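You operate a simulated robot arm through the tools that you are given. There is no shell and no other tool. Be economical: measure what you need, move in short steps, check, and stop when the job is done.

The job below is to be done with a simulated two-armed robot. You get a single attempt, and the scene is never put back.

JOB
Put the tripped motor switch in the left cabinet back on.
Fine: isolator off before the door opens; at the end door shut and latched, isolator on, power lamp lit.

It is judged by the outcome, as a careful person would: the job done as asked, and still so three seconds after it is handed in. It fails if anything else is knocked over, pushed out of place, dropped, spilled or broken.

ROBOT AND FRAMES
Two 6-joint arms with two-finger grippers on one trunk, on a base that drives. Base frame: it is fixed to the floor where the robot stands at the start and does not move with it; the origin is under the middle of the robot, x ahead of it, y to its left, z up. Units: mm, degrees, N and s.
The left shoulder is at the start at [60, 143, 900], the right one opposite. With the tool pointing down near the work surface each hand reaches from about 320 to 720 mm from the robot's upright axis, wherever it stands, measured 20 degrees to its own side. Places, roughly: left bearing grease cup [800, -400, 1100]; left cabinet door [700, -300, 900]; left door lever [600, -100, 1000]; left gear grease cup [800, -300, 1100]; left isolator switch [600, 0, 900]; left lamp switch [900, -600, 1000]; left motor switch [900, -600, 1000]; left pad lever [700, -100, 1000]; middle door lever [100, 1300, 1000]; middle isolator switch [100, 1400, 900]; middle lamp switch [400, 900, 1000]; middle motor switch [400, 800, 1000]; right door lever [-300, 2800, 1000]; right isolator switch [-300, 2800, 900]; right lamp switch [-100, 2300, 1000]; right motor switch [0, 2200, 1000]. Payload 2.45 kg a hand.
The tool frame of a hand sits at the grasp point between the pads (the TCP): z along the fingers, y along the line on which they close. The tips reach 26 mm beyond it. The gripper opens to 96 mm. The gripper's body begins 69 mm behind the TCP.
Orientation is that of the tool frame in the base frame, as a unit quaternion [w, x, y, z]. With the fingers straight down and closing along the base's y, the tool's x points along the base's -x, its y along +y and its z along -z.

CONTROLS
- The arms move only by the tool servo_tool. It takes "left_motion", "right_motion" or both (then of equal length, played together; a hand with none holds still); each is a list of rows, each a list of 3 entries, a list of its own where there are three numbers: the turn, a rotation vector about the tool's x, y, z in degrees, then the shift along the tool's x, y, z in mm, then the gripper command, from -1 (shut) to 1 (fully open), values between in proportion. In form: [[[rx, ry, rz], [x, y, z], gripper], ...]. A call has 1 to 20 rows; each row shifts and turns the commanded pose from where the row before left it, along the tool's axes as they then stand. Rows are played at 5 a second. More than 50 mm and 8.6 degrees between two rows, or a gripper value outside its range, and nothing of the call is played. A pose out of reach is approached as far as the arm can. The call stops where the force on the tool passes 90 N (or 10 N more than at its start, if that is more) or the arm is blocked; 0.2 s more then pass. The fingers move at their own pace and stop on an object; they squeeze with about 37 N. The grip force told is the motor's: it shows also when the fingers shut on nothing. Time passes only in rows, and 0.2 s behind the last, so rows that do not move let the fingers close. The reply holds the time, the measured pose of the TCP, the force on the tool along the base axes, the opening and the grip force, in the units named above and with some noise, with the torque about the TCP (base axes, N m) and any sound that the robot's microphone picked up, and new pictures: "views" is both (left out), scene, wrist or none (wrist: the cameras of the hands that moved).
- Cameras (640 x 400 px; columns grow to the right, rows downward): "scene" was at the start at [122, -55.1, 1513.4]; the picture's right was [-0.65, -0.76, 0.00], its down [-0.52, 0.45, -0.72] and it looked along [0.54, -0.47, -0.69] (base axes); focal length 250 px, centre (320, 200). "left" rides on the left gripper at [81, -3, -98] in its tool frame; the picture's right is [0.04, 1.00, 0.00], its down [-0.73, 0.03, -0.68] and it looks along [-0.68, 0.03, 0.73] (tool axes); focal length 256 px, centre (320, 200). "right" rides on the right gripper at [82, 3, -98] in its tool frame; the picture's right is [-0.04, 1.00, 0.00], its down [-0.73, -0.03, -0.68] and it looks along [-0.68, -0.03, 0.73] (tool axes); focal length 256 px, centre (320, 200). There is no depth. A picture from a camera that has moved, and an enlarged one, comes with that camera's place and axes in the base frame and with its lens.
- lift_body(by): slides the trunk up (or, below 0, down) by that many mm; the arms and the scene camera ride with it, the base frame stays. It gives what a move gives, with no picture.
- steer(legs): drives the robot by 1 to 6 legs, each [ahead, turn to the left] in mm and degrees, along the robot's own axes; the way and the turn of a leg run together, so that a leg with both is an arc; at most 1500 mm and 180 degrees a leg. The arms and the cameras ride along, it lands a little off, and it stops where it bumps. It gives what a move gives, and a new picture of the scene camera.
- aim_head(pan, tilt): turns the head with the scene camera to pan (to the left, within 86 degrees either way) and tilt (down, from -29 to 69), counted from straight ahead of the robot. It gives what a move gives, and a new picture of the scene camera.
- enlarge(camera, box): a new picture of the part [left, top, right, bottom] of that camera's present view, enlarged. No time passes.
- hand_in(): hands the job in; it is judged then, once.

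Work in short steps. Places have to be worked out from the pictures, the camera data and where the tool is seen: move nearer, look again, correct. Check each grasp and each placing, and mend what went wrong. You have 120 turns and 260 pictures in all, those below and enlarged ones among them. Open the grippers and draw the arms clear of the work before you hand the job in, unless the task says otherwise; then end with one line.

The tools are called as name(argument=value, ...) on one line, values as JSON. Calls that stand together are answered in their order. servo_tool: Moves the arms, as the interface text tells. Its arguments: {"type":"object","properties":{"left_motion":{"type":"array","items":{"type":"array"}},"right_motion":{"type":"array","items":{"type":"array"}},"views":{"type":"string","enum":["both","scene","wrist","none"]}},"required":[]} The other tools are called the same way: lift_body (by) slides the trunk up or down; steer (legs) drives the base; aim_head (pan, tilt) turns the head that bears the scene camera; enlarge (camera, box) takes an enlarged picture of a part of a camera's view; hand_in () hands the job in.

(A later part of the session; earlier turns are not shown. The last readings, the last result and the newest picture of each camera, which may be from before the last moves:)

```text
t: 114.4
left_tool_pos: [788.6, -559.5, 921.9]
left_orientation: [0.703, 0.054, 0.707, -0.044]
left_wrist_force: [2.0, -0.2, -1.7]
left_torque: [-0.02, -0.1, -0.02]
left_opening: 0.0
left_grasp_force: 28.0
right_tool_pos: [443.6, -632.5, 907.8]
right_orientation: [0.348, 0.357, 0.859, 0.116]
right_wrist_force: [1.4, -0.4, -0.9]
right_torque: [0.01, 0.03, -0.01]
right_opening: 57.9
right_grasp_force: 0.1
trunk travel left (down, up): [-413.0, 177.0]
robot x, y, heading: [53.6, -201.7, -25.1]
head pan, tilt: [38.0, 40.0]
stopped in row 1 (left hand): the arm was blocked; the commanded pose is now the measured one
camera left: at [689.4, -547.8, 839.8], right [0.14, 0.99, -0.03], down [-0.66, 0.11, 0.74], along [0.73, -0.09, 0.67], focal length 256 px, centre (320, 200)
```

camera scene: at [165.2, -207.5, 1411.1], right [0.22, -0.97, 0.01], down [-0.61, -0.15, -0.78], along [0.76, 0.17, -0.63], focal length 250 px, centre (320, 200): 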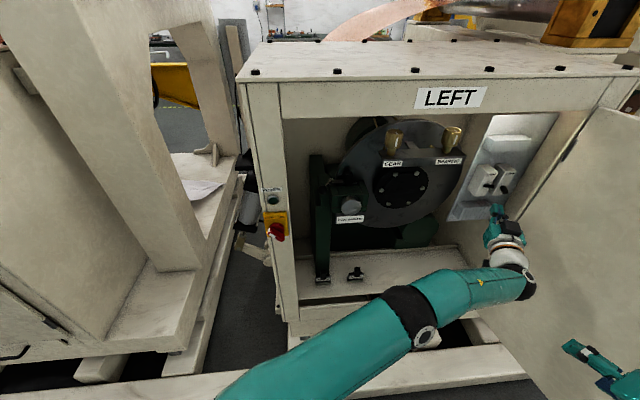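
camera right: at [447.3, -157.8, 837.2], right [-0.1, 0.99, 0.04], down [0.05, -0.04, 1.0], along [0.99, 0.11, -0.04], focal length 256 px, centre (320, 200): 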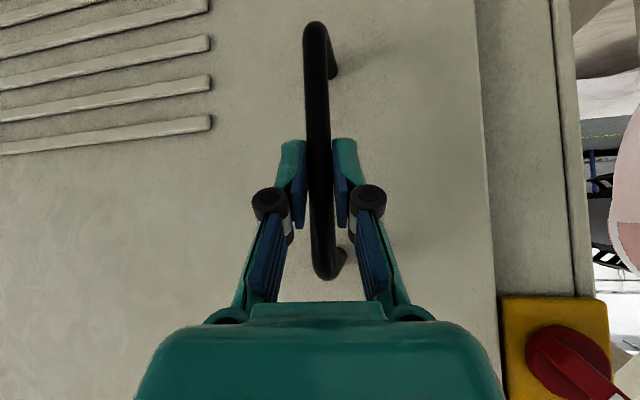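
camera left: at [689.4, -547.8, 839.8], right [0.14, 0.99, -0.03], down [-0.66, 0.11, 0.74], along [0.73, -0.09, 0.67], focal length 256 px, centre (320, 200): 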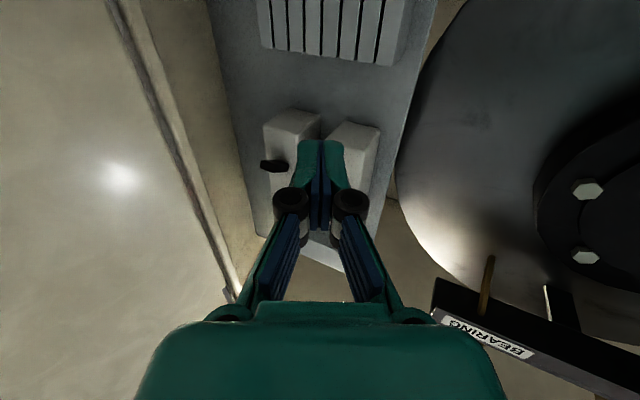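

The base corner meets the floor beam here, so I must approach at a squarer heading. I back off 120 mm first.

steer(legs=[[-120, 0]])

servo_tool(left_motion=[[[0, 0, 0], [-10, 0, -40], -1], [[0, 0, 0], [-10, 0, -40], -1], [[0, 0, 0], [-10, 0, -40], -1], [[0, 0, 0], [-10, 0, -40], -1], [[0, 0, 0], [0, 0, 0], -1]], right_motion=[[[0, 0, 0], [30, 0, -30], 0], [[0, 0, 0], [30, 0, -30], 0], [[0, 0, 0], [30, 0, -30], 0], [[0, 0, 0], [30, 0, -30], 0], [[0, 0, 0], [0, 0, 0], 0]], views="scene")

```text
t: 115.6
left_tool_pos: [682.6, -516.2, 928.8]
left_orientation: [0.706, 0.053, 0.705, -0.043]
left_wrist_force: [-0.2, 0.0, 0.6]
left_torque: [0.0, 0.04, 0.01]
left_opening: 0.2
left_grasp_force: 27.8
right_tool_pos: [332.3, -580.4, 912.6]
right_orientation: [0.353, 0.356, 0.858, 0.114]
right_wrist_force: [1.0, -0.7, 0.6]
right_torque: [0.01, -0.02, 0.0]
right_opening: 57.5
right_grasp_force: 0.0
trunk travel left (down, up): [-413.0, 177.0]
robot x, y, heading: [-56.1, -149.8, -25.2]
head pan, tilt: [38.0, 40.0]
camera scene: at [82.2, -159.5, 1406.7], right [0.22, -0.97, 0.0], down [-0.63, -0.14, -0.77], along [0.75, 0.17, -0.64], focal length 250 px, centre (320, 200)
```

scene: 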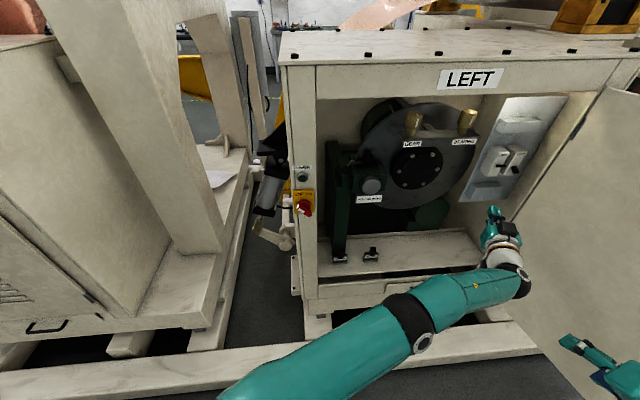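

```text
t: 117.0
left_tool_pos: [542.6, -474.6, 955.8]
left_orientation: [0.701, 0.04, 0.711, -0.027]
left_wrist_force: [0.9, -0.3, 0.7]
left_torque: [-0.02, 0.0, 0.03]
left_opening: 0.0
left_grasp_force: 28.3
right_tool_pos: [200.0, -511.7, 934.5]
right_orientation: [0.352, 0.357, 0.857, 0.12]
right_wrist_force: [-0.9, -0.6, 0.6]
right_torque: [-0.01, 0.02, 0.02]
right_opening: 48.0
right_grasp_force: 0.0
right hand out of reach, approached as far as the arm can: row 2, 3, 4
trunk travel left (down, up): [-413.0, 177.0]
robot x, y, heading: [-58.0, -152.3, -25.0]
head pan, tilt: [38.0, 40.0]
stopped in row 5 (left hand): the arm was blocked; the commanded pose is now the measured one
camera scene: at [83.0, -159.5, 1408.2], right [0.22, -0.97, 0.0], down [-0.63, -0.14, -0.77], along [0.75, 0.17, -0.64], focal length 250 px, centre (320, 200)
```

scene: 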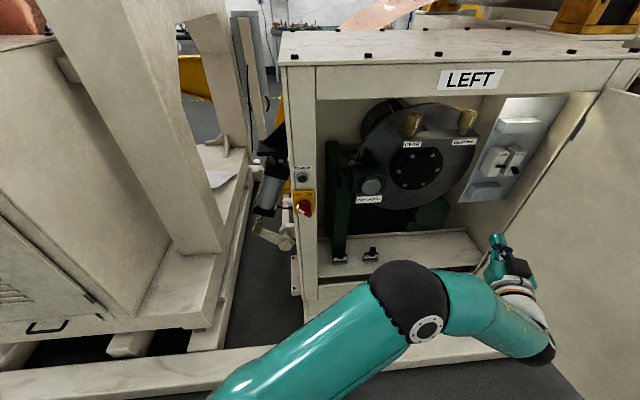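

Arm is more bent now and clear. I turn right, drive 240 and turn back left to about −12°.

steer(legs=[[0, -27], [240, 0], [0, 38]])

```text
t: 118.5
left_tool_pos: [431.0, -634.7, 962.4]
left_orientation: [0.69, 0.138, 0.698, -0.132]
left_wrist_force: [-1.1, 0.8, 1.1]
left_torque: [0.01, 0.01, -0.03]
left_opening: 0.2
left_grasp_force: 27.9
right_tool_pos: [80.0, -569.1, 933.4]
right_orientation: [0.367, 0.485, 0.792, 0.063]
right_wrist_force: [-0.4, -0.1, 0.5]
right_torque: [-0.02, 0.01, -0.01]
right_opening: 48.2
right_grasp_force: 0.0
trunk travel left (down, up): [-413.0, 177.0]
robot x, y, heading: [-50.8, -146.2, -42.6]
head pan, tilt: [38.0, 40.0]
stopped in leg 1: the robot was blocked; the commanded pose is now the measured one
camera scene: at [82.0, -191.9, 1405.6], right [-0.08, -1.0, 0.0], down [-0.64, 0.05, -0.77], along [0.76, -0.06, -0.64], focal length 250 px, centre (320, 200)
```

scene: 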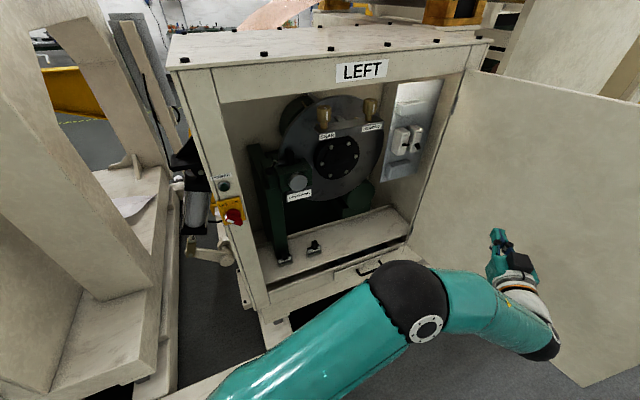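

Blocked during the turn; I look to the right to see what the robot touches.

aim_head(pan=-60, tilt=50)

```text
t: 120.3
left_tool_pos: [430.4, -633.5, 963.5]
left_orientation: [0.69, 0.139, 0.698, -0.133]
left_wrist_force: [-0.1, -0.7, -0.5]
left_torque: [-0.02, -0.02, 0.01]
left_opening: 0.1
left_grasp_force: 28.0
right_tool_pos: [80.0, -569.8, 934.4]
right_orientation: [0.366, 0.486, 0.791, 0.064]
right_wrist_force: [0.0, -0.7, 0.1]
right_torque: [0.01, -0.02, 0.02]
right_opening: 48.1
right_grasp_force: 0.1
trunk travel left (down, up): [-413.0, 177.0]
robot x, y, heading: [-46.5, -139.9, -42.6]
head pan, tilt: [-60.0, 50.0]
camera scene: at [-19.7, -260.7, 1392.5], right [-0.98, 0.22, 0.0], down [0.17, 0.75, -0.64], along [-0.14, -0.63, -0.77], focal length 250 px, centre (320, 200)
```

scene: 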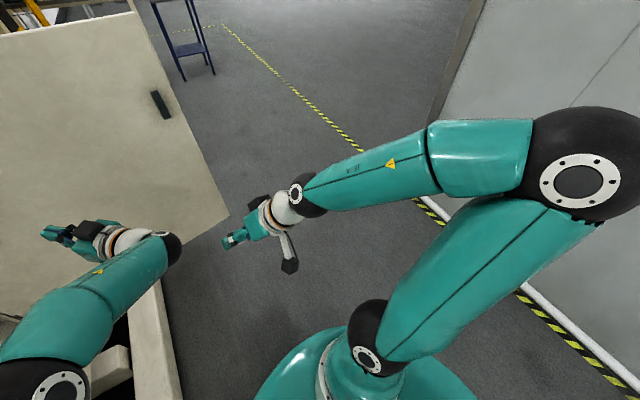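

The right elbow meets a grey machine on the right. I stretch the right hand forward to draw that elbow in.

servo_tool(right_motion=[[[0, 0, 0], [-24, 6, 21], 0], [[0, 0, 0], [-24, 6, 21], 0], [[0, 0, 0], [-24, 6, 21], 0], [[0, 0, 0], [-24, 6, 21], 0], [[0, 0, 0], [-24, 6, 21], 0], [[0, 0, 0], [0, 0, 0], 0]], views="scene")

```text
t: 121.7
left_tool_pos: [430.4, -635.6, 965.0]
left_orientation: [0.69, 0.138, 0.698, -0.132]
left_wrist_force: [0.4, -0.4, -0.1]
left_torque: [0.0, 0.0, -0.02]
left_opening: 0.0
left_grasp_force: 28.3
right_tool_pos: [197.8, -683.1, 929.3]
right_orientation: [0.37, 0.482, 0.791, 0.067]
right_wrist_force: [0.5, -0.7, 0.1]
right_torque: [0.0, 0.0, 0.0]
right_opening: 48.3
right_grasp_force: 0.0
right hand out of reach, approached as far as the arm can: row 5
trunk travel left (down, up): [-413.0, 177.0]
robot x, y, heading: [-47.4, -139.4, -42.5]
head pan, tilt: [-60.0, 50.0]
camera scene: at [-19.9, -260.6, 1392.6], right [-0.98, 0.22, 0.0], down [0.17, 0.75, -0.64], along [-0.14, -0.63, -0.77], focal length 250 px, centre (320, 200)
```

scene: 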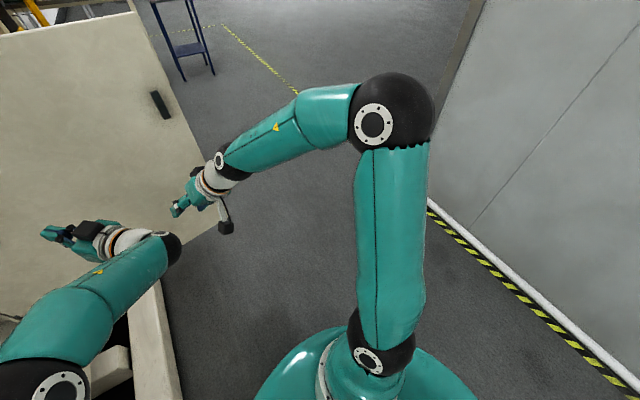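

The right elbow is in now. With heading ≈ −42° the left shoulder gets even nearer, so I just move the left hand left/forward (to ≈[620,-445,945]) and will then drive straight ahead.

servo_tool(left_motion=[[[0, 0, 0], [3, 41, 17], -1], [[0, 0, 0], [3, 41, 17], -1], [[0, 0, 0], [3, 41, 17], -1], [[0, 0, 0], [3, 41, 17], -1], [[0, 0, 0], [3, 41, 17], -1], [[0, 0, 0], [3, 41, 17], -1], [[0, 0, 0], [0, 0, 0], -1]], views="wrist")

aim_head(pan=20, tilt=38)

```text
t: 123.3
left_tool_pos: [615.0, -443.1, 946.4]
left_orientation: [0.69, 0.139, 0.698, -0.132]
left_wrist_force: [-0.7, 0.3, 0.6]
left_torque: [-0.01, 0.01, 0.02]
left_opening: 0.1
left_grasp_force: 28.1
right_tool_pos: [196.2, -684.2, 930.0]
right_orientation: [0.37, 0.482, 0.791, 0.068]
right_wrist_force: [0.2, 0.6, -0.2]
right_torque: [-0.02, 0.0, -0.03]
right_opening: 48.0
right_grasp_force: 0.1
trunk travel left (down, up): [-413.0, 177.0]
robot x, y, heading: [-46.0, -142.4, -42.7]
head pan, tilt: [-60.0, 50.0]
camera left: at [522.1, -409.2, 864.5], right [0.38, 0.93, -0.03], down [-0.61, 0.28, 0.74], along [0.7, -0.26, 0.67], focal length 256 px, centre (320, 200)
```

left: 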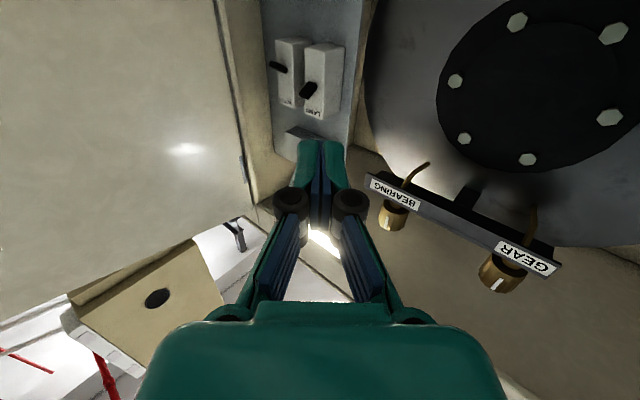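

```text
t: 124.8
left_tool_pos: [616.4, -443.3, 944.9]
left_orientation: [0.69, 0.138, 0.698, -0.133]
left_wrist_force: [-0.1, -0.4, 0.7]
left_torque: [-0.01, 0.04, 0.0]
left_opening: 0.2
left_grasp_force: 28.3
right_tool_pos: [197.2, -683.9, 928.9]
right_orientation: [0.37, 0.482, 0.791, 0.068]
right_wrist_force: [0.2, 0.3, 0.0]
right_torque: [-0.01, -0.02, 0.01]
right_opening: 48.2
right_grasp_force: 0.1
trunk travel left (down, up): [-413.0, 177.0]
robot x, y, heading: [-45.1, -144.5, -42.4]
head pan, tilt: [20.0, 38.0]
camera scene: at [76.9, -219.0, 1409.6], right [-0.39, -0.92, 0.0], down [-0.57, 0.24, -0.79], along [0.73, -0.3, -0.62], focal length 250 px, centre (320, 200)
```

scene: 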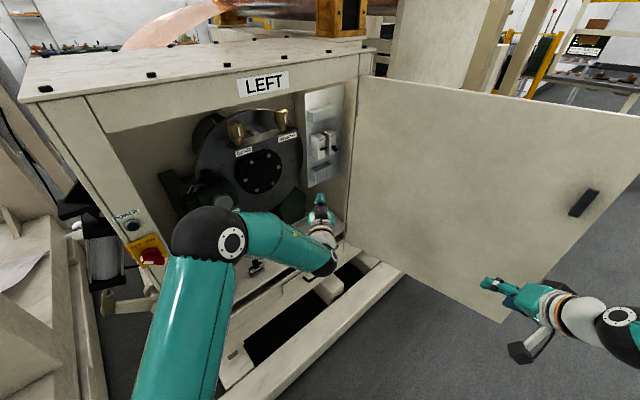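

The elbow would come close to the cabinet, so I straighten the arm 100 mm toward the panel before driving.

servo_tool(left_motion=[[[0, 0, 0], [0, -8, 32], -1], [[0, 0, 0], [0, -8, 32], -1], [[0, 0, 0], [0, -8, 32], -1], [[0, 0, 0], [0, 0, 0], -1]], views="scene")

```text
t: 125.8
left_tool_pos: [697.3, -503.4, 945.3]
left_orientation: [0.69, 0.138, 0.698, -0.132]
left_wrist_force: [0.6, 0.2, 0.2]
left_torque: [-0.01, -0.03, 0.04]
left_opening: 0.2
left_grasp_force: 28.6
right_tool_pos: [198.0, -683.4, 930.2]
right_orientation: [0.37, 0.482, 0.791, 0.068]
right_wrist_force: [-0.6, -0.1, -0.2]
right_torque: [0.0, 0.01, 0.03]
right_opening: 47.8
right_grasp_force: 0.1
trunk travel left (down, up): [-413.0, 177.0]
robot x, y, heading: [-45.8, -143.2, -42.9]
head pan, tilt: [20.0, 38.0]
camera scene: at [76.7, -218.8, 1409.7], right [-0.39, -0.92, 0.0], down [-0.57, 0.24, -0.79], along [0.73, -0.3, -0.62], focal length 250 px, centre (320, 200)
```

scene: 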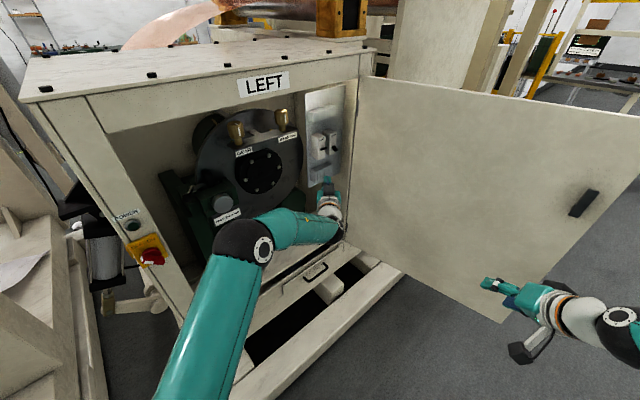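

Clearance to the pad block is modest; I stretch another 45 mm, then drive 90 mm.

servo_tool(left_motion=[[[0, 0, 0], [0, -8, 22], -1], [[0, 0, 0], [0, -8, 22], -1], [[0, 0, 0], [0, 0, 0], -1]], views="none")

steer(legs=[[80, 0]])

servo_tool(left_motion=[[[0, 0, 0], [0, 0, 0], -1]], views="wrist")

```text
t: 126.6
left_tool_pos: [731.9, -536.2, 941.7]
left_orientation: [0.69, 0.139, 0.698, -0.132]
left_wrist_force: [-0.7, -1.1, 0.6]
left_torque: [0.04, -0.01, -0.01]
left_opening: 0.0
left_grasp_force: 28.4
right_tool_pos: [197.2, -683.5, 929.1]
right_orientation: [0.371, 0.482, 0.791, 0.067]
right_wrist_force: [0.0, 0.4, -0.1]
right_torque: [-0.03, -0.02, -0.03]
right_opening: 48.0
right_grasp_force: 0.0
trunk travel left (down, up): [-413.0, 177.0]
robot x, y, heading: [-47.3, -145.2, -42.5]
head pan, tilt: [20.0, 38.0]
```

```text
t: 127.7
left_tool_pos: [793.7, -592.0, 941.0]
left_orientation: [0.69, 0.139, 0.698, -0.132]
left_wrist_force: [0.6, -0.9, -1.0]
left_torque: [-0.01, -0.01, 0.01]
left_opening: 0.0
left_grasp_force: 28.3
right_tool_pos: [258.1, -739.2, 929.4]
right_orientation: [0.369, 0.483, 0.791, 0.067]
right_wrist_force: [0.6, -1.1, -1.3]
right_torque: [0.01, -0.02, 0.02]
right_opening: 48.1
right_grasp_force: 0.2
trunk travel left (down, up): [-413.0, 177.0]
robot x, y, heading: [15.1, -199.7, -42.7]
head pan, tilt: [20.0, 38.0]
camera scene: at [139.0, -276.2, 1409.3], right [-0.39, -0.92, 0.0], down [-0.57, 0.24, -0.79], along [0.73, -0.3, -0.62], focal length 250 px, centre (320, 200)
```

scene: 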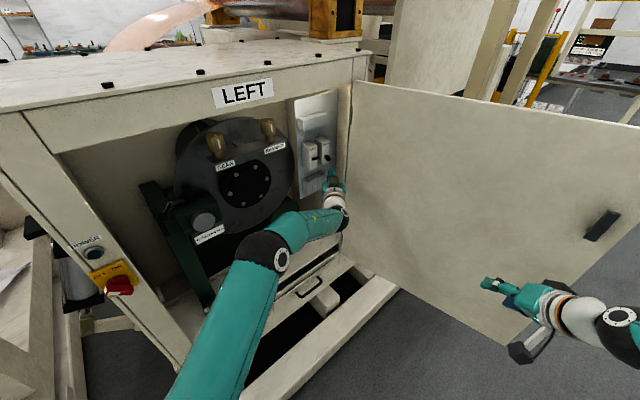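

```text
t: 128.1
left_tool_pos: [792.7, -591.4, 941.8]
left_orientation: [0.689, 0.14, 0.698, -0.133]
left_wrist_force: [-0.9, -0.4, 0.3]
left_torque: [-0.02, -0.01, -0.03]
left_opening: 0.2
left_grasp_force: 28.7
right_tool_pos: [257.7, -740.1, 929.9]
right_orientation: [0.369, 0.483, 0.791, 0.067]
right_wrist_force: [0.3, 0.6, -0.2]
right_torque: [-0.02, 0.0, -0.01]
right_opening: 48.0
right_grasp_force: 0.2
trunk travel left (down, up): [-413.0, 177.0]
robot x, y, heading: [11.1, -196.2, -42.7]
head pan, tilt: [20.0, 38.0]
camera left: at [699.5, -556.9, 861.4], right [0.38, 0.93, -0.03], down [-0.61, 0.27, 0.74], along [0.7, -0.26, 0.67], focal length 256 px, centre (320, 200)
```

left: 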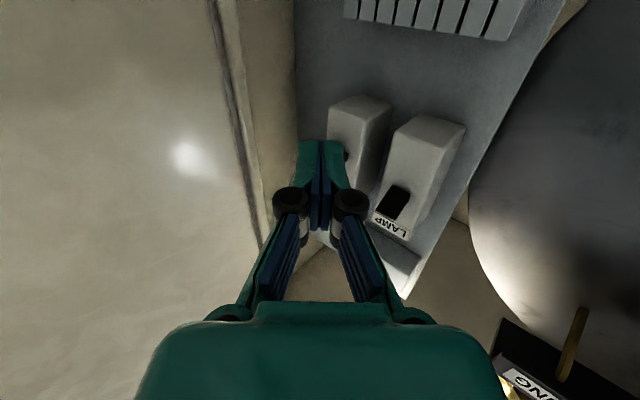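

Stable. The fingertip is ~50 mm before and just below the motor toggle. I shift slightly left and down, then drive 45 mm.

servo_tool(left_motion=[[[0, 0, 0], [6, 23, -9], -1], [[0, 0, 0], [0, 0, 0], -1]], views="none")

steer(legs=[[45, 0]])

servo_tool(left_motion=[[[0, 0, 0], [0, 0, 0], -1]], views="wrist")

```text
t: 128.7
left_tool_pos: [793.8, -566.6, 936.8]
left_orientation: [0.69, 0.139, 0.698, -0.133]
left_wrist_force: [0.1, -0.4, 0.4]
left_torque: [0.0, 0.0, 0.0]
left_opening: 0.0
left_grasp_force: 28.7
right_tool_pos: [257.1, -738.3, 929.7]
right_orientation: [0.369, 0.483, 0.791, 0.067]
right_wrist_force: [-0.4, 0.2, 0.1]
right_torque: [0.0, -0.02, 0.01]
right_opening: 48.0
right_grasp_force: 0.1
trunk travel left (down, up): [-413.0, 177.0]
robot x, y, heading: [13.5, -199.5, -42.8]
head pan, tilt: [20.0, 38.0]
```

```text
t: 129.6
left_tool_pos: [829.7, -600.9, 935.6]
left_orientation: [0.689, 0.14, 0.699, -0.133]
left_wrist_force: [0.3, -0.1, -0.6]
left_torque: [-0.04, -0.06, -0.01]
left_opening: 0.0
left_grasp_force: 28.2
right_tool_pos: [291.4, -772.3, 928.8]
right_orientation: [0.369, 0.483, 0.791, 0.067]
right_wrist_force: [0.0, -1.1, 0.1]
right_torque: [0.0, 0.02, -0.02]
right_opening: 48.0
right_grasp_force: 0.0
trunk travel left (down, up): [-413.0, 177.0]
robot x, y, heading: [46.3, -228.5, -42.9]
head pan, tilt: [20.0, 38.0]
camera scene: at [172.5, -307.3, 1409.3], right [-0.39, -0.92, 0.0], down [-0.57, 0.24, -0.79], along [0.73, -0.3, -0.62], focal length 250 px, centre (320, 200)
```

scene: 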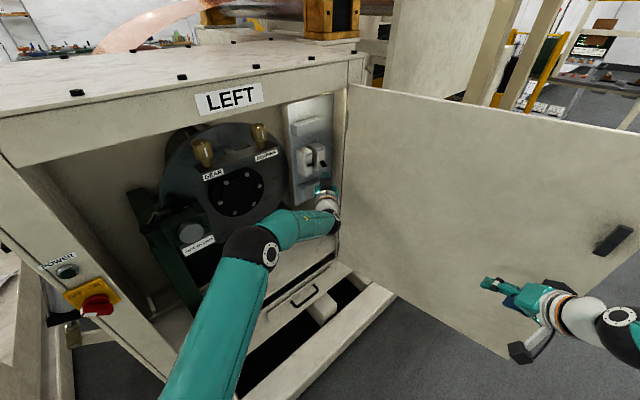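

```text
t: 130.0
left_tool_pos: [827.9, -600.0, 937.5]
left_orientation: [0.689, 0.139, 0.699, -0.132]
left_wrist_force: [-0.1, 0.2, -1.0]
left_torque: [0.01, -0.01, 0.0]
left_opening: 0.0
left_grasp_force: 28.2
right_tool_pos: [290.9, -770.8, 930.2]
right_orientation: [0.369, 0.484, 0.791, 0.067]
right_wrist_force: [0.1, -0.2, -0.3]
right_torque: [0.01, -0.03, 0.03]
right_opening: 48.1
right_grasp_force: 0.0
trunk travel left (down, up): [-413.0, 177.0]
robot x, y, heading: [44.6, -230.9, -42.6]
head pan, tilt: [20.0, 38.0]
camera left: at [734.0, -564.7, 856.3], right [0.38, 0.93, -0.03], down [-0.61, 0.28, 0.74], along [0.7, -0.26, 0.67], focal length 256 px, centre (320, 200)
```

left: 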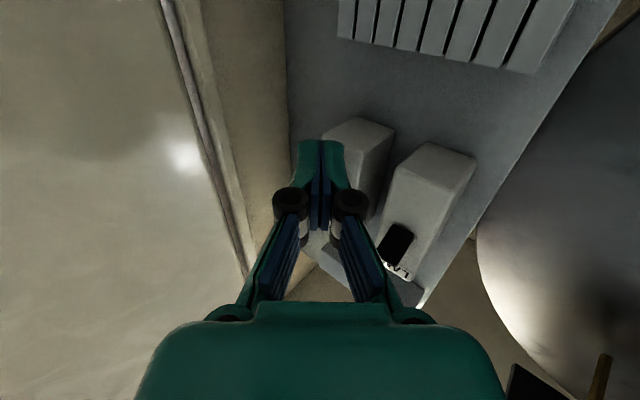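

The tip is ~20 mm in front of the breaker face, below the toggle. I advance 18 mm, then raise in small steps.

servo_tool(left_motion=[[[0, 0, 0], [0, 2, 9], -1], [[0, 0, 0], [0, 2, 9], -1], [[0, 0, 0], [-5, 0, 0], -1], [[0, 0, 0], [-5, 0, 0], -1], [[0, 0, 0], [-5, 0, 0], -1], [[0, 0, 0], [0, 0, 0], -1]], views="wrist")

```text
t: 131.4
left_tool_pos: [846.6, -603.0, 950.7]
left_orientation: [0.689, 0.14, 0.698, -0.134]
left_wrist_force: [-0.3, -0.4, -2.4]
left_torque: [-0.01, 0.02, 0.0]
left_opening: 0.0
left_grasp_force: 28.7
right_tool_pos: [289.9, -770.9, 929.4]
right_orientation: [0.369, 0.484, 0.791, 0.066]
right_wrist_force: [1.2, 0.2, -0.2]
right_torque: [0.02, -0.02, 0.0]
right_opening: 47.9
right_grasp_force: 0.0
trunk travel left (down, up): [-413.0, 177.0]
robot x, y, heading: [45.8, -227.8, -42.5]
head pan, tilt: [20.0, 38.0]
camera left: at [752.3, -568.1, 870.4], right [0.38, 0.93, -0.03], down [-0.61, 0.28, 0.74], along [0.7, -0.26, 0.67], focal length 256 px, centre (320, 200)
```

left: 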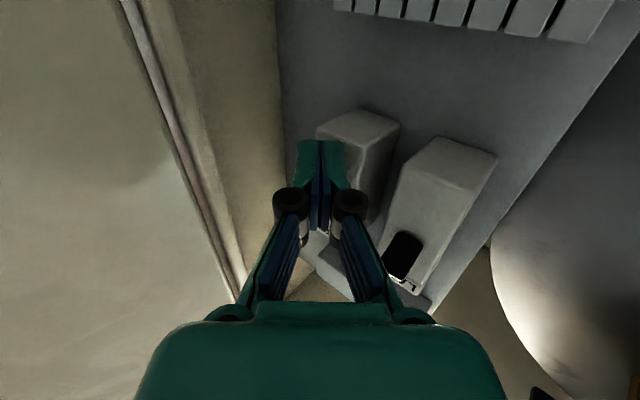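

A slight downward force shows contact. I continue upward.

servo_tool(left_motion=[[[0, 0, 0], [-5, 0, 0], -1], [[0, 0, 0], [-5, 0, 0], -1], [[0, 0, 0], [-5, 0, 0], -1], [[0, 0, 0], [-5, 0, 0], -1], [[0, 0, 0], [0, 0, 0], -1]], views="wrist")

```text
t: 132.6
left_tool_pos: [844.6, -603.3, 970.4]
left_orientation: [0.688, 0.141, 0.7, -0.133]
left_wrist_force: [-6.5, 0.8, -8.1]
left_torque: [-0.02, 0.12, 0.05]
left_opening: 0.0
left_grasp_force: 28.6
right_tool_pos: [289.3, -770.8, 930.5]
right_orientation: [0.369, 0.484, 0.791, 0.066]
right_wrist_force: [-0.1, 0.5, 0.3]
right_torque: [-0.03, 0.0, 0.05]
right_opening: 47.9
right_grasp_force: 0.1
trunk travel left (down, up): [-413.0, 177.0]
robot x, y, heading: [44.3, -226.6, -42.9]
head pan, tilt: [20.0, 38.0]
camera left: at [750.9, -568.0, 889.4], right [0.38, 0.92, -0.03], down [-0.61, 0.28, 0.75], along [0.7, -0.26, 0.67], focal length 256 px, centre (320, 200)
```

left: 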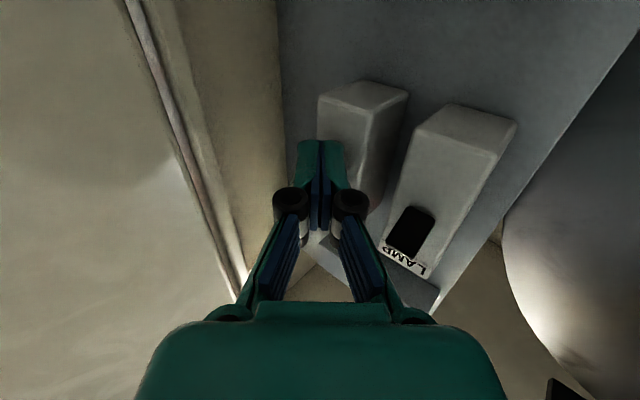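

Light resistance, so the toggle is moving. I raise 15 mm more.

servo_tool(left_motion=[[[0, 0, 0], [-5, 0, 0], -1], [[0, 0, 0], [-5, 0, 0], -1], [[0, 0, 0], [-5, 0, 0], -1], [[0, 0, 0], [0, 0, 0], -1]], views="none")

enlarge(camera="scene", box=[270, 80, 370, 220])

```text
t: 133.6
left_tool_pos: [845.5, -603.8, 969.1]
left_orientation: [0.68, 0.145, 0.706, -0.133]
left_wrist_force: [-22.3, 18.1, -40.5]
left_torque: [-0.24, 0.83, 0.48]
left_opening: 0.1
left_grasp_force: 28.5
right_tool_pos: [292.0, -770.2, 928.0]
right_orientation: [0.369, 0.483, 0.791, 0.066]
right_wrist_force: [0.0, 0.3, 0.9]
right_torque: [0.0, 0.04, -0.02]
right_opening: 47.8
right_grasp_force: 0.1
trunk travel left (down, up): [-413.0, 177.0]
robot x, y, heading: [42.3, -228.9, -42.7]
head pan, tilt: [20.0, 38.0]
```

```text
2.86 times, centred on (320, 150) of scene
camera zoom: at [173.2, -305.6, 1409.1], right [-0.39, -0.92, 0.0], down [-0.57, 0.24, -0.79], along [0.73, -0.3, -0.62], focal length 714 px, centre (320, 343)
```

zoom: 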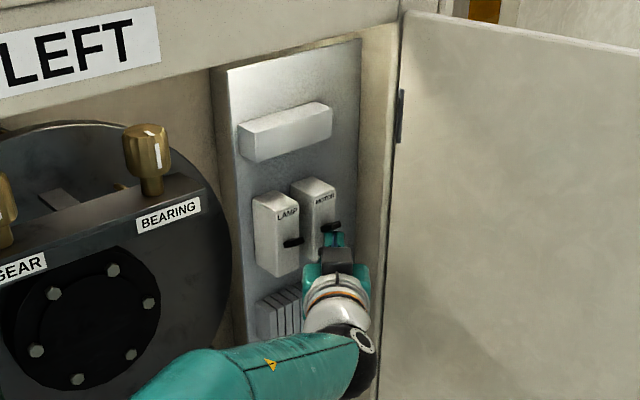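

40 N at the stop: the motor toggle is now level with LAMP's. I lower the hand off it and look whether it stays.

servo_tool(left_motion=[[[0, 0, 0], [15, 0, 0], -1], [[0, 0, 0], [15, 0, 0], -1], [[0, 0, 0], [10, 0, -15], -1], [[0, 0, 0], [0, 0, 0], -1]], views="wrist")

enlarge(camera="scene", box=[290, 120, 350, 200])

```text
t: 134.6
left_tool_pos: [832.5, -596.9, 946.7]
left_orientation: [0.69, 0.139, 0.697, -0.133]
left_wrist_force: [-0.1, 0.1, 0.5]
left_torque: [0.01, -0.01, 0.03]
left_opening: 0.1
left_grasp_force: 28.5
right_tool_pos: [290.7, -770.6, 930.2]
right_orientation: [0.369, 0.484, 0.791, 0.066]
right_wrist_force: [0.0, -0.2, -0.8]
right_torque: [0.0, 0.0, -0.02]
right_opening: 48.4
right_grasp_force: 0.2
trunk travel left (down, up): [-413.0, 177.0]
robot x, y, heading: [49.3, -231.7, -42.7]
head pan, tilt: [20.0, 38.0]
camera left: at [738.5, -562.8, 867.2], right [0.38, 0.93, -0.03], down [-0.61, 0.28, 0.74], along [0.7, -0.26, 0.67], focal length 256 px, centre (320, 200)
```

left: 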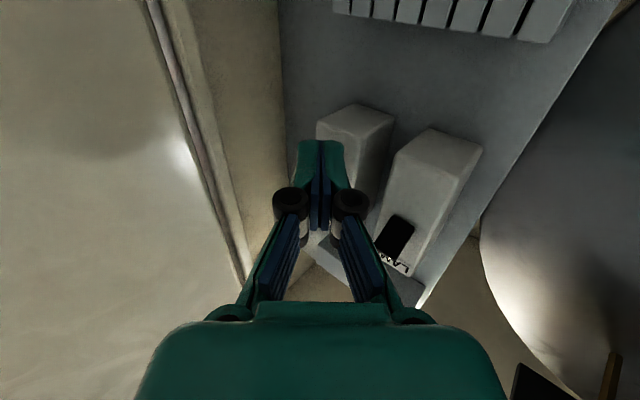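

```text
5.00 times, centred on (320, 160) of scene
camera zoom: at [171.1, -305.8, 1409.7], right [-0.39, -0.92, 0.0], down [-0.57, 0.24, -0.79], along [0.73, -0.3, -0.62], focal length 1249 px, centre (320, 400)
```

zoom: 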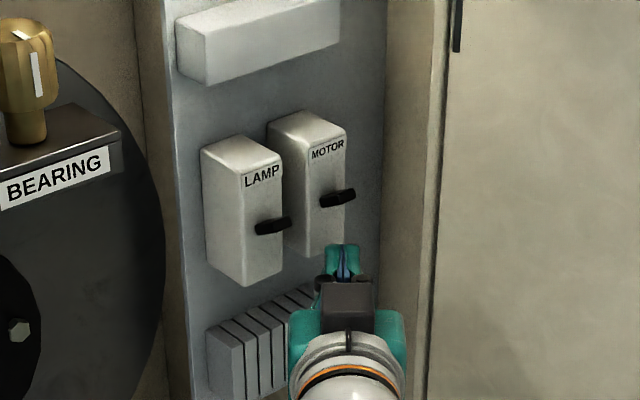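

Both toggles now stand the same way (on). I back the robot straight out 150 mm.

steer(legs=[[-150, 0]])

```text
t: 136.0
left_tool_pos: [715.6, -497.8, 948.4]
left_orientation: [0.69, 0.142, 0.697, -0.137]
left_wrist_force: [-1.8, 0.6, 1.3]
left_torque: [-0.03, 0.02, -0.01]
left_opening: 0.1
left_grasp_force: 28.6
right_tool_pos: [173.4, -667.9, 931.5]
right_orientation: [0.37, 0.487, 0.789, 0.066]
right_wrist_force: [-0.4, 0.7, 0.7]
right_torque: [-0.03, 0.03, -0.01]
right_opening: 48.2
right_grasp_force: 0.0
trunk travel left (down, up): [-413.0, 177.0]
robot x, y, heading: [-64.9, -122.3, -43.3]
head pan, tilt: [20.0, 38.0]
camera scene: at [56.8, -201.0, 1409.9], right [-0.39, -0.92, 0.0], down [-0.57, 0.24, -0.79], along [0.73, -0.31, -0.61], focal length 250 px, centre (320, 200)
```

scene: 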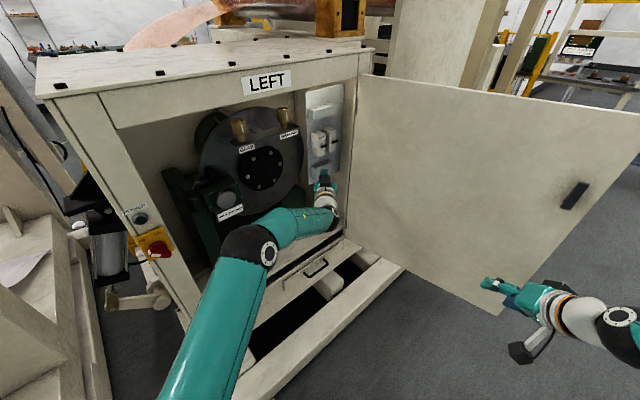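

I retract the left hand 270 mm along its axis.

servo_tool(left_motion=[[[0, 0, 0], [0, 0, -45], -1], [[0, 0, 0], [0, 0, -45], -1], [[0, 0, 0], [0, 0, -45], -1], [[0, 0, 0], [-10, 0, -45], -1], [[0, 0, 0], [-10, 0, -45], -1], [[0, 0, 0], [-10, 0, -45], -1], [[0, 0, 0], [0, 0, 0], -1]], views="scene")

```text
t: 137.6
left_tool_pos: [464.7, -393.5, 980.5]
left_orientation: [0.689, 0.142, 0.697, -0.136]
left_wrist_force: [-0.8, -0.1, -0.8]
left_torque: [-0.01, -0.01, 0.02]
left_opening: 0.0
left_grasp_force: 28.4
right_tool_pos: [174.3, -667.4, 930.0]
right_orientation: [0.37, 0.485, 0.79, 0.067]
right_wrist_force: [-0.7, -0.5, 0.3]
right_torque: [0.01, -0.04, 0.01]
right_opening: 48.3
right_grasp_force: 0.0
trunk travel left (down, up): [-413.0, 177.0]
robot x, y, heading: [-66.5, -123.3, -43.2]
head pan, tilt: [20.0, 38.0]
camera scene: at [58.4, -202.8, 1409.5], right [-0.39, -0.92, 0.0], down [-0.57, 0.24, -0.79], along [0.72, -0.31, -0.62], focal length 250 px, centre (320, 200)
```

scene: 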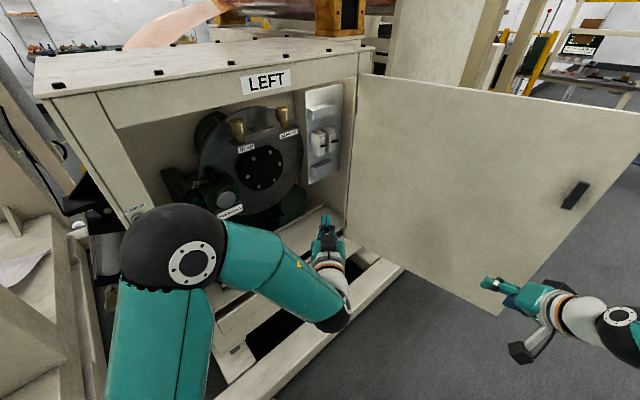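

I raise the trunk for gripping the door's top later, and fold the left hand to a tool-down posture near the body.

lift_body(by=170)

servo_tool(left_motion=[[[0, 8, 0], [0, 0, -10], -1], [[0, 8, 0], [0, 0, -10], -1], [[0, 8, 0], [0, 0, 0], -1], [[0, 8, 0], [0, 0, 0], -1], [[0, 8, 0], [0, 0, 0], -1], [[0, 8, 0], [0, 0, 0], -1], [[0, 8, 0], [0, 0, 0], -1], [[0, 8, 0], [0, 0, 0], -1], [[0, 8, 0], [0, 0, 0], -1], [[0, 8, 0], [0, 0, 0], -1], [[0, 8, 0], [30, 0, 0], -1], [[0, 0, 0], [40, 0, 0], -1], [[0, 0, 0], [40, 0, 0], -1], [[0, 0, 0], [40, 0, 0], -1], [[0, 0, 0], [0, 0, 0], -1]], views="scene")

```text
t: 139.5
left_tool_pos: [464.7, -394.8, 1148.7]
left_orientation: [0.69, 0.142, 0.697, -0.136]
left_wrist_force: [0.5, -0.5, -0.2]
left_torque: [-0.02, -0.01, -0.03]
left_opening: 0.0
left_grasp_force: 27.9
right_tool_pos: [174.3, -668.7, 1100.4]
right_orientation: [0.37, 0.486, 0.789, 0.066]
right_wrist_force: [-0.1, 0.3, 0.1]
right_torque: [0.0, 0.03, -0.02]
right_opening: 48.0
right_grasp_force: 0.0
trunk travel left (down, up): [-583.0, 7.0]
robot x, y, heading: [-63.3, -126.0, -43.3]
head pan, tilt: [20.0, 38.0]
```

```text
t: 142.7
left_tool_pos: [310.6, -329.2, 1143.1]
left_orientation: [0.011, 0.196, 0.981, 0.002]
left_wrist_force: [0.3, 0.4, -0.6]
left_torque: [0.05, 0.04, -0.02]
left_opening: 0.0
left_grasp_force: 28.5
right_tool_pos: [175.7, -668.5, 1099.3]
right_orientation: [0.369, 0.486, 0.789, 0.065]
right_wrist_force: [0.3, -0.1, -0.1]
right_torque: [0.01, 0.0, 0.03]
right_opening: 47.9
right_grasp_force: 0.0
trunk travel left (down, up): [-583.0, 7.0]
robot x, y, heading: [-62.7, -126.4, -43.2]
head pan, tilt: [20.0, 38.0]
camera scene: at [59.1, -203.3, 1579.5], right [-0.39, -0.92, 0.0], down [-0.57, 0.24, -0.79], along [0.72, -0.31, -0.62], focal length 250 px, centre (320, 200)
```

scene: 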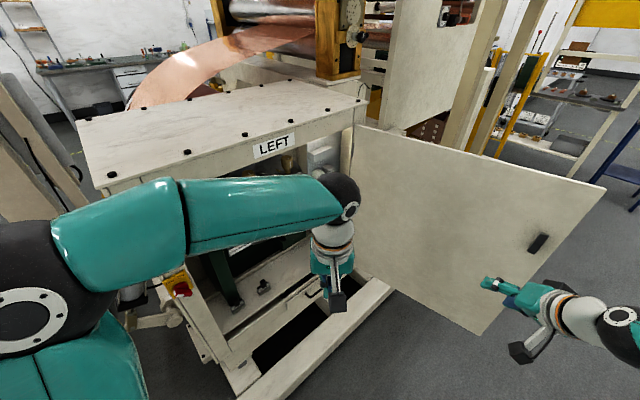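

Now the right hand: I turn it to point straight down and raise it above the door's top edge height.

servo_tool(right_motion=[[[1.1, 5, -6.15], [0, 0, 0], 1], [[1.1, 5, -6.15], [0, 0, 0], 1], [[1.1, 5, -6.15], [0, 0, 0], 1], [[1.1, 5, -6.15], [0, 0, 0], 1], [[1.1, 5, -6.15], [0, 0, 0], 1], [[1.1, 5, -6.15], [0, 0, 0], 1], [[1.1, 5, -6.15], [0, 0, 0], 1], [[1.1, 5, -6.15], [0, 0, 0], 1], [[1.1, 5, -6.15], [0, 0, 0], 1], [[0, 0, 0], [0, 0, -46], 1], [[0, 0, 0], [0, 0, -46], 1], [[0, 0, 0], [0, 0, -46], 1], [[0, 0, 0], [0, 0, -46], 1], [[0, 0, 0], [0, 0, 0], 1]], left_motion=[[[0, 0, 0], [0, 20, 0], -1], [[0, 0, 0], [0, 20, 0], -1], [[0, 0, 0], [0, 20, 0], -1], [[0, 0, 0], [0, 20, 0], -1], [[0, 0, 0], [0, 20, 0], -1], [[0, 0, 0], [0, 0, 0], -1], [[0, 0, 0], [0, 0, 0], -1], [[0, 0, 0], [0, 0, 0], -1], [[0, 0, 0], [0, 0, 0], -1], [[0, 0, 0], [0, 0, 0], -1], [[0, 0, 0], [0, 0, 0], -1], [[0, 0, 0], [0, 0, 0], -1], [[0, 0, 0], [0, 0, 0], -1], [[0, 0, 0], [0, 0, 0], -1]], views="none")

aim_head(pan=-20, tilt=42)

```text
t: 145.7
left_tool_pos: [347.1, -236.5, 1144.8]
left_orientation: [0.011, 0.196, 0.981, 0.001]
left_wrist_force: [1.1, 0.2, -0.3]
left_torque: [0.04, 0.01, 0.01]
left_opening: 0.0
left_grasp_force: 28.7
right_tool_pos: [56.7, -615.5, 1207.6]
right_orientation: [0.38, 0.492, 0.779, 0.086]
right_wrist_force: [-0.1, 0.3, -0.2]
right_torque: [-0.01, -0.02, 0.01]
right_opening: 96.0
right_grasp_force: 0.0
right hand out of reach, approached as far as the arm can: row 1, 2, 3, 4, 5, 6, 7, 8, 9, 10, 11, 12, 13
trunk travel left (down, up): [-583.0, 7.0]
robot x, y, heading: [-66.7, -125.9, -43.0]
head pan, tilt: [20.0, 38.0]
```

```text
t: 146.8
left_tool_pos: [346.9, -235.3, 1144.1]
left_orientation: [0.012, 0.195, 0.981, 0.001]
left_wrist_force: [0.8, -0.5, -0.4]
left_torque: [0.0, 0.01, -0.01]
left_opening: 0.0
left_grasp_force: 28.6
right_tool_pos: [56.3, -615.7, 1209.1]
right_orientation: [0.381, 0.491, 0.779, 0.085]
right_wrist_force: [0.6, 0.6, -0.5]
right_torque: [-0.01, 0.02, 0.0]
right_opening: 96.1
right_grasp_force: 0.2
trunk travel left (down, up): [-583.0, 7.0]
robot x, y, heading: [-66.7, -127.4, -43.4]
head pan, tilt: [-20.0, 42.0]
camera scene: at [16.3, -242.8, 1573.7], right [-0.89, -0.45, 0.0], down [-0.3, 0.6, -0.74], along [0.34, -0.66, -0.67], focal length 250 px, centre (320, 200)
```

scene: 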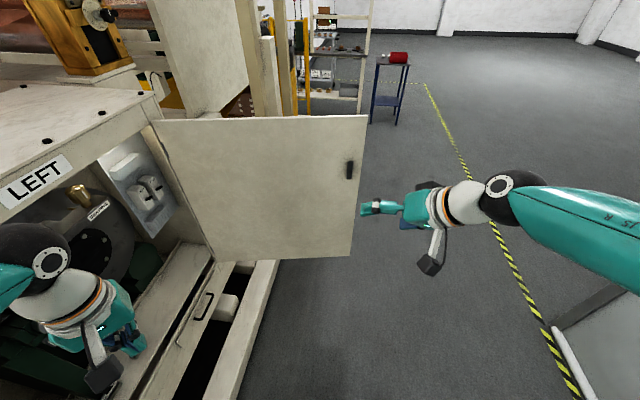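

The combined turn was out of reach. I try undoing the hand's roll alone first, then the pitch.

servo_tool(right_motion=[[[0, 0, -8], [0, 0, 0], 1], [[0, 0, -8], [0, 0, 0], 1], [[0, 0, -8], [0, 0, 0], 1], [[0, 0, -8], [0, 0, 0], 1], [[0, 0, -8], [0, 0, 0], 1], [[0, 0, -5], [0, 0, 0], 1], [[0, 8, 0], [0, 0, 0], 1], [[0, 8, 0], [0, 0, 0], 1], [[0, 8, 0], [0, 0, 0], 1], [[0, 8, 0], [0, 0, 0], 1], [[0, 0, 0], [0, 0, 0], 1]], views="scene")

```text
t: 149.2
left_tool_pos: [346.2, -234.5, 1144.5]
left_orientation: [0.012, 0.196, 0.98, 0.002]
left_wrist_force: [0.8, -0.3, 0.4]
left_torque: [0.03, 0.01, 0.0]
left_opening: 0.1
left_grasp_force: 28.2
right_tool_pos: [28.1, -636.8, 1183.6]
right_orientation: [0.338, 0.155, 0.927, -0.048]
right_wrist_force: [0.1, 0.4, -0.1]
right_torque: [0.01, 0.02, -0.02]
right_opening: 95.9
right_grasp_force: 0.0
right hand out of reach, approached as far as the arm can: row 7, 8, 9, 10
trunk travel left (down, up): [-583.0, 7.0]
robot x, y, heading: [-65.6, -128.2, -43.2]
head pan, tilt: [-20.0, 42.0]
camera scene: at [16.3, -242.9, 1573.7], right [-0.89, -0.45, 0.0], down [-0.3, 0.6, -0.74], along [0.34, -0.66, -0.67], focal length 250 px, centre (320, 200)
```

scene: 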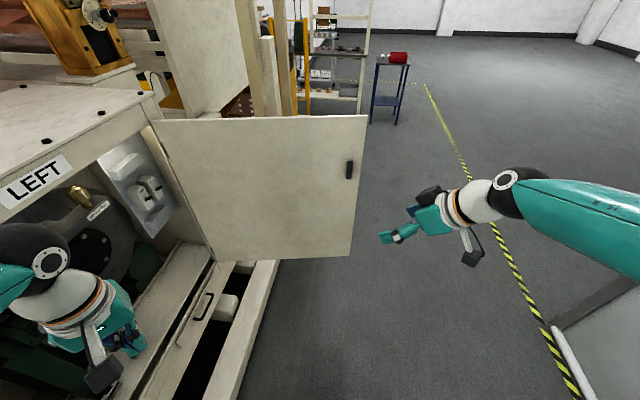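

Roll is fixed. I bring the hand forward 150 mm and then pitch it down.

servo_tool(right_motion=[[[0, 0, 0], [-26, -15, 22], 1], [[0, 0, 0], [-26, -15, 22], 1], [[0, 0, 0], [-26, -15, 22], 1], [[0, 0, 0], [-26, -15, 22], 1], [[0, 8, 0], [0, 0, 0], 1], [[0, 8, 0], [0, 0, 0], 1], [[0, 8, 0], [0, 0, 0], 1], [[0, 8, 0], [0, 0, 0], 1], [[0, 8, 0], [0, 0, 0], 1], [[0, 0, 0], [0, 0, 0], 1]], views="none")

```text
t: 151.3
left_tool_pos: [345.9, -235.4, 1145.5]
left_orientation: [0.012, 0.196, 0.981, 0.002]
left_wrist_force: [-0.2, 0.9, 0.1]
left_torque: [0.0, 0.0, 0.04]
left_opening: 0.2
left_grasp_force: 28.5
right_tool_pos: [114.1, -744.4, 1158.7]
right_orientation: [0.345, 0.154, 0.925, -0.046]
right_wrist_force: [-0.5, -0.3, 0.3]
right_torque: [0.0, 0.02, 0.02]
right_opening: 96.4
right_grasp_force: 0.2
right hand out of reach, approached as far as the arm can: row 2, 3, 4, 5, 6, 7, 8, 9
trunk travel left (down, up): [-583.0, 7.0]
robot x, y, heading: [-64.9, -122.4, -43.1]
head pan, tilt: [-20.0, 42.0]
```

Still limited; in the robot's frame the hand is yawed ~24° left, unlike the posture that worked. I yaw it back right first, then pitch down.

servo_tool(right_motion=[[[5.1, -0.1, 6.1], [0, 0, 0], 1], [[5.1, -0.1, 6.1], [0, 0, 0], 1], [[5.1, -0.1, 6.1], [0, 0, 0], 1], [[0, 8, 0], [0, 0, 0], 1], [[0, 8, 0], [0, 0, 0], 1], [[0, 8, 0], [0, 0, 0], 1], [[0, 8, 0], [0, 0, 0], 1], [[0, 8, 0], [0, 0, 0], 1], [[0, 0, 0], [0, 0, 0], 1]], views="scene")

```text
t: 153.3
left_tool_pos: [346.3, -235.7, 1144.8]
left_orientation: [0.012, 0.196, 0.981, 0.001]
left_wrist_force: [-0.4, 0.2, -0.1]
left_torque: [-0.01, -0.04, 0.0]
left_opening: 0.0
left_grasp_force: 28.2
right_tool_pos: [8.3, -761.3, 1056.1]
right_orientation: [0.285, 0.336, 0.896, -0.06]
right_wrist_force: [1.1, -0.5, 0.2]
right_torque: [0.02, -0.01, -0.03]
right_opening: 95.8
right_grasp_force: 0.1
right hand out of reach, approached as far as the arm can: row 1, 2, 3, 4, 5, 6, 7, 8
trunk travel left (down, up): [-583.0, 7.0]
robot x, y, heading: [-66.6, -125.0, -43.4]
head pan, tilt: [-20.0, 42.0]
camera scene: at [16.4, -242.9, 1573.7], right [-0.89, -0.45, 0.0], down [-0.3, 0.6, -0.74], along [0.34, -0.66, -0.67], focal length 250 px, centre (320, 200)
```

scene: 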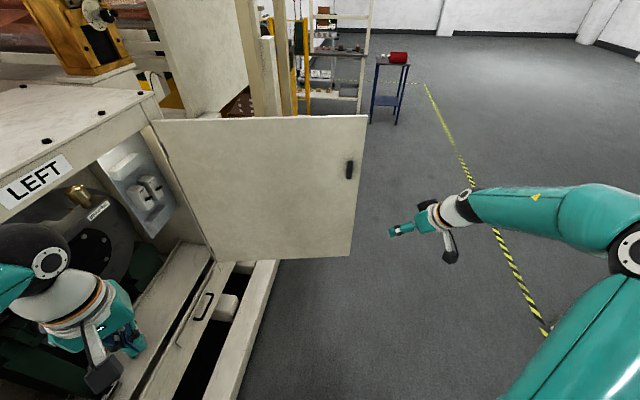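

It made progress (tool now 34° off vertical). I keep pitching down.

servo_tool(right_motion=[[[0, 8, 0], [0, 0, 0], 1], [[0, 8, 0], [0, 0, 0], 1], [[0, 8, 0], [0, 0, 0], 1], [[0, 8, 0], [0, 0, 0], 1], [[0, 0, 0], [0, 0, 0], 1]], views="none")

```text
t: 154.6
left_tool_pos: [346.7, -234.8, 1145.7]
left_orientation: [0.012, 0.196, 0.98, 0.002]
left_wrist_force: [-0.4, 0.3, 0.8]
left_torque: [0.02, -0.01, 0.01]
left_opening: 0.1
left_grasp_force: 28.4
right_tool_pos: [8.2, -761.7, 1054.6]
right_orientation: [0.286, 0.336, 0.896, -0.059]
right_wrist_force: [0.0, -0.4, -1.0]
right_torque: [0.04, -0.01, 0.01]
right_opening: 96.2
right_grasp_force: 0.0
right hand out of reach, approached as far as the arm can: row 1, 2, 3, 4
trunk travel left (down, up): [-583.0, 7.0]
robot x, y, heading: [-60.0, -126.0, -42.9]
head pan, tilt: [-20.0, 42.0]
```

The right arm can't get tool-down here. Instead I'll drive round to the door's outer side (open floor) and push it shut from there: turn right and drive past the door's free edge.

steer(legs=[[0, -65], [850, 0]])

```text
t: 162.4
left_tool_pos: [-248.8, -1356.3, 1145.1]
left_orientation: [0.011, 0.689, 0.724, -0.006]
left_wrist_force: [0.0, 1.1, 0.4]
left_torque: [0.0, 0.01, -0.05]
left_opening: 0.0
left_grasp_force: 28.4
right_tool_pos: [-869.4, -1277.0, 1055.6]
right_orientation: [0.21, 0.762, 0.578, -0.203]
right_wrist_force: [0.1, 0.3, -0.4]
right_torque: [-0.01, 0.01, 0.03]
right_opening: 96.0
right_grasp_force: 0.1
trunk travel left (down, up): [-583.0, 7.0]
robot x, y, heading: [-326.7, -938.6, -107.8]
head pan, tilt: [-20.0, 42.0]
camera scene: at [-396.9, -1063.7, 1573.7], right [-0.79, 0.61, 0.0], down [0.41, 0.53, -0.74], along [-0.46, -0.59, -0.67], focal length 250 px, centre (320, 200)
```

scene: 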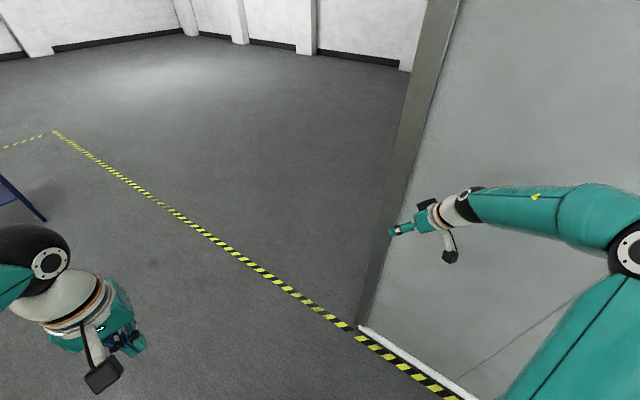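

Open floor. I raise the right hand a little (to pass above the lever), drive 150 further, and turn left until the right hand is at the door's outer side.

servo_tool(right_motion=[[[0, 0, 0], [-11, 0, -17], -1], [[0, 0, 0], [-11, 0, -17], -1], [[0, 0, 0], [0, 0, 0], -1]], views="none")

steer(legs=[[150, 0], [0, 132]])

```text
t: 163.2
left_tool_pos: [-249.1, -1357.7, 1144.5]
left_orientation: [0.01, 0.69, 0.724, -0.006]
left_wrist_force: [-0.2, -1.1, 0.6]
left_torque: [0.01, -0.01, 0.02]
left_opening: 0.0
left_grasp_force: 28.4
right_tool_pos: [-879.7, -1267.9, 1086.6]
right_orientation: [0.217, 0.761, 0.577, -0.204]
right_wrist_force: [0.3, -0.2, -0.7]
right_torque: [0.01, -0.02, -0.01]
right_opening: 0.0
right_grasp_force: 23.2
right hand out of reach, approached as far as the arm can: row 1, 2
trunk travel left (down, up): [-583.0, 7.0]
robot x, y, heading: [-324.3, -936.5, -108.0]
head pan, tilt: [-20.0, 42.0]
```

```text
t: 168.3
left_tool_pos: [56.0, -1062.3, 1145.1]
left_orientation: [0.01, 0.05, 0.999, 0.002]
left_wrist_force: [0.7, 0.5, -0.6]
left_torque: [-0.06, 0.03, 0.01]
left_opening: 0.1
left_grasp_force: 28.3
right_tool_pos: [-129.6, -1672.2, 1086.1]
right_orientation: [0.305, 0.199, 0.931, -0.011]
right_wrist_force: [0.9, 0.9, -0.2]
right_torque: [-0.04, 0.03, -0.03]
right_opening: 0.2
right_grasp_force: 28.3
trunk travel left (down, up): [-583.0, 7.0]
robot x, y, heading: [-394.7, -1113.9, -24.9]
head pan, tilt: [-20.0, 42.0]
stopped in leg 2: the robot was blocked; the commanded pose is now the measured one
camera scene: at [-277.3, -1199.8, 1573.7], right [-0.7, -0.71, 0.0], down [-0.48, 0.47, -0.74], along [0.53, -0.52, -0.67], focal length 250 px, centre (320, 200)
```

scene: 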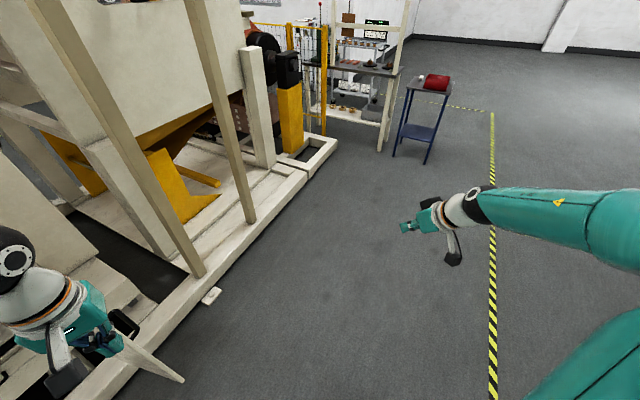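

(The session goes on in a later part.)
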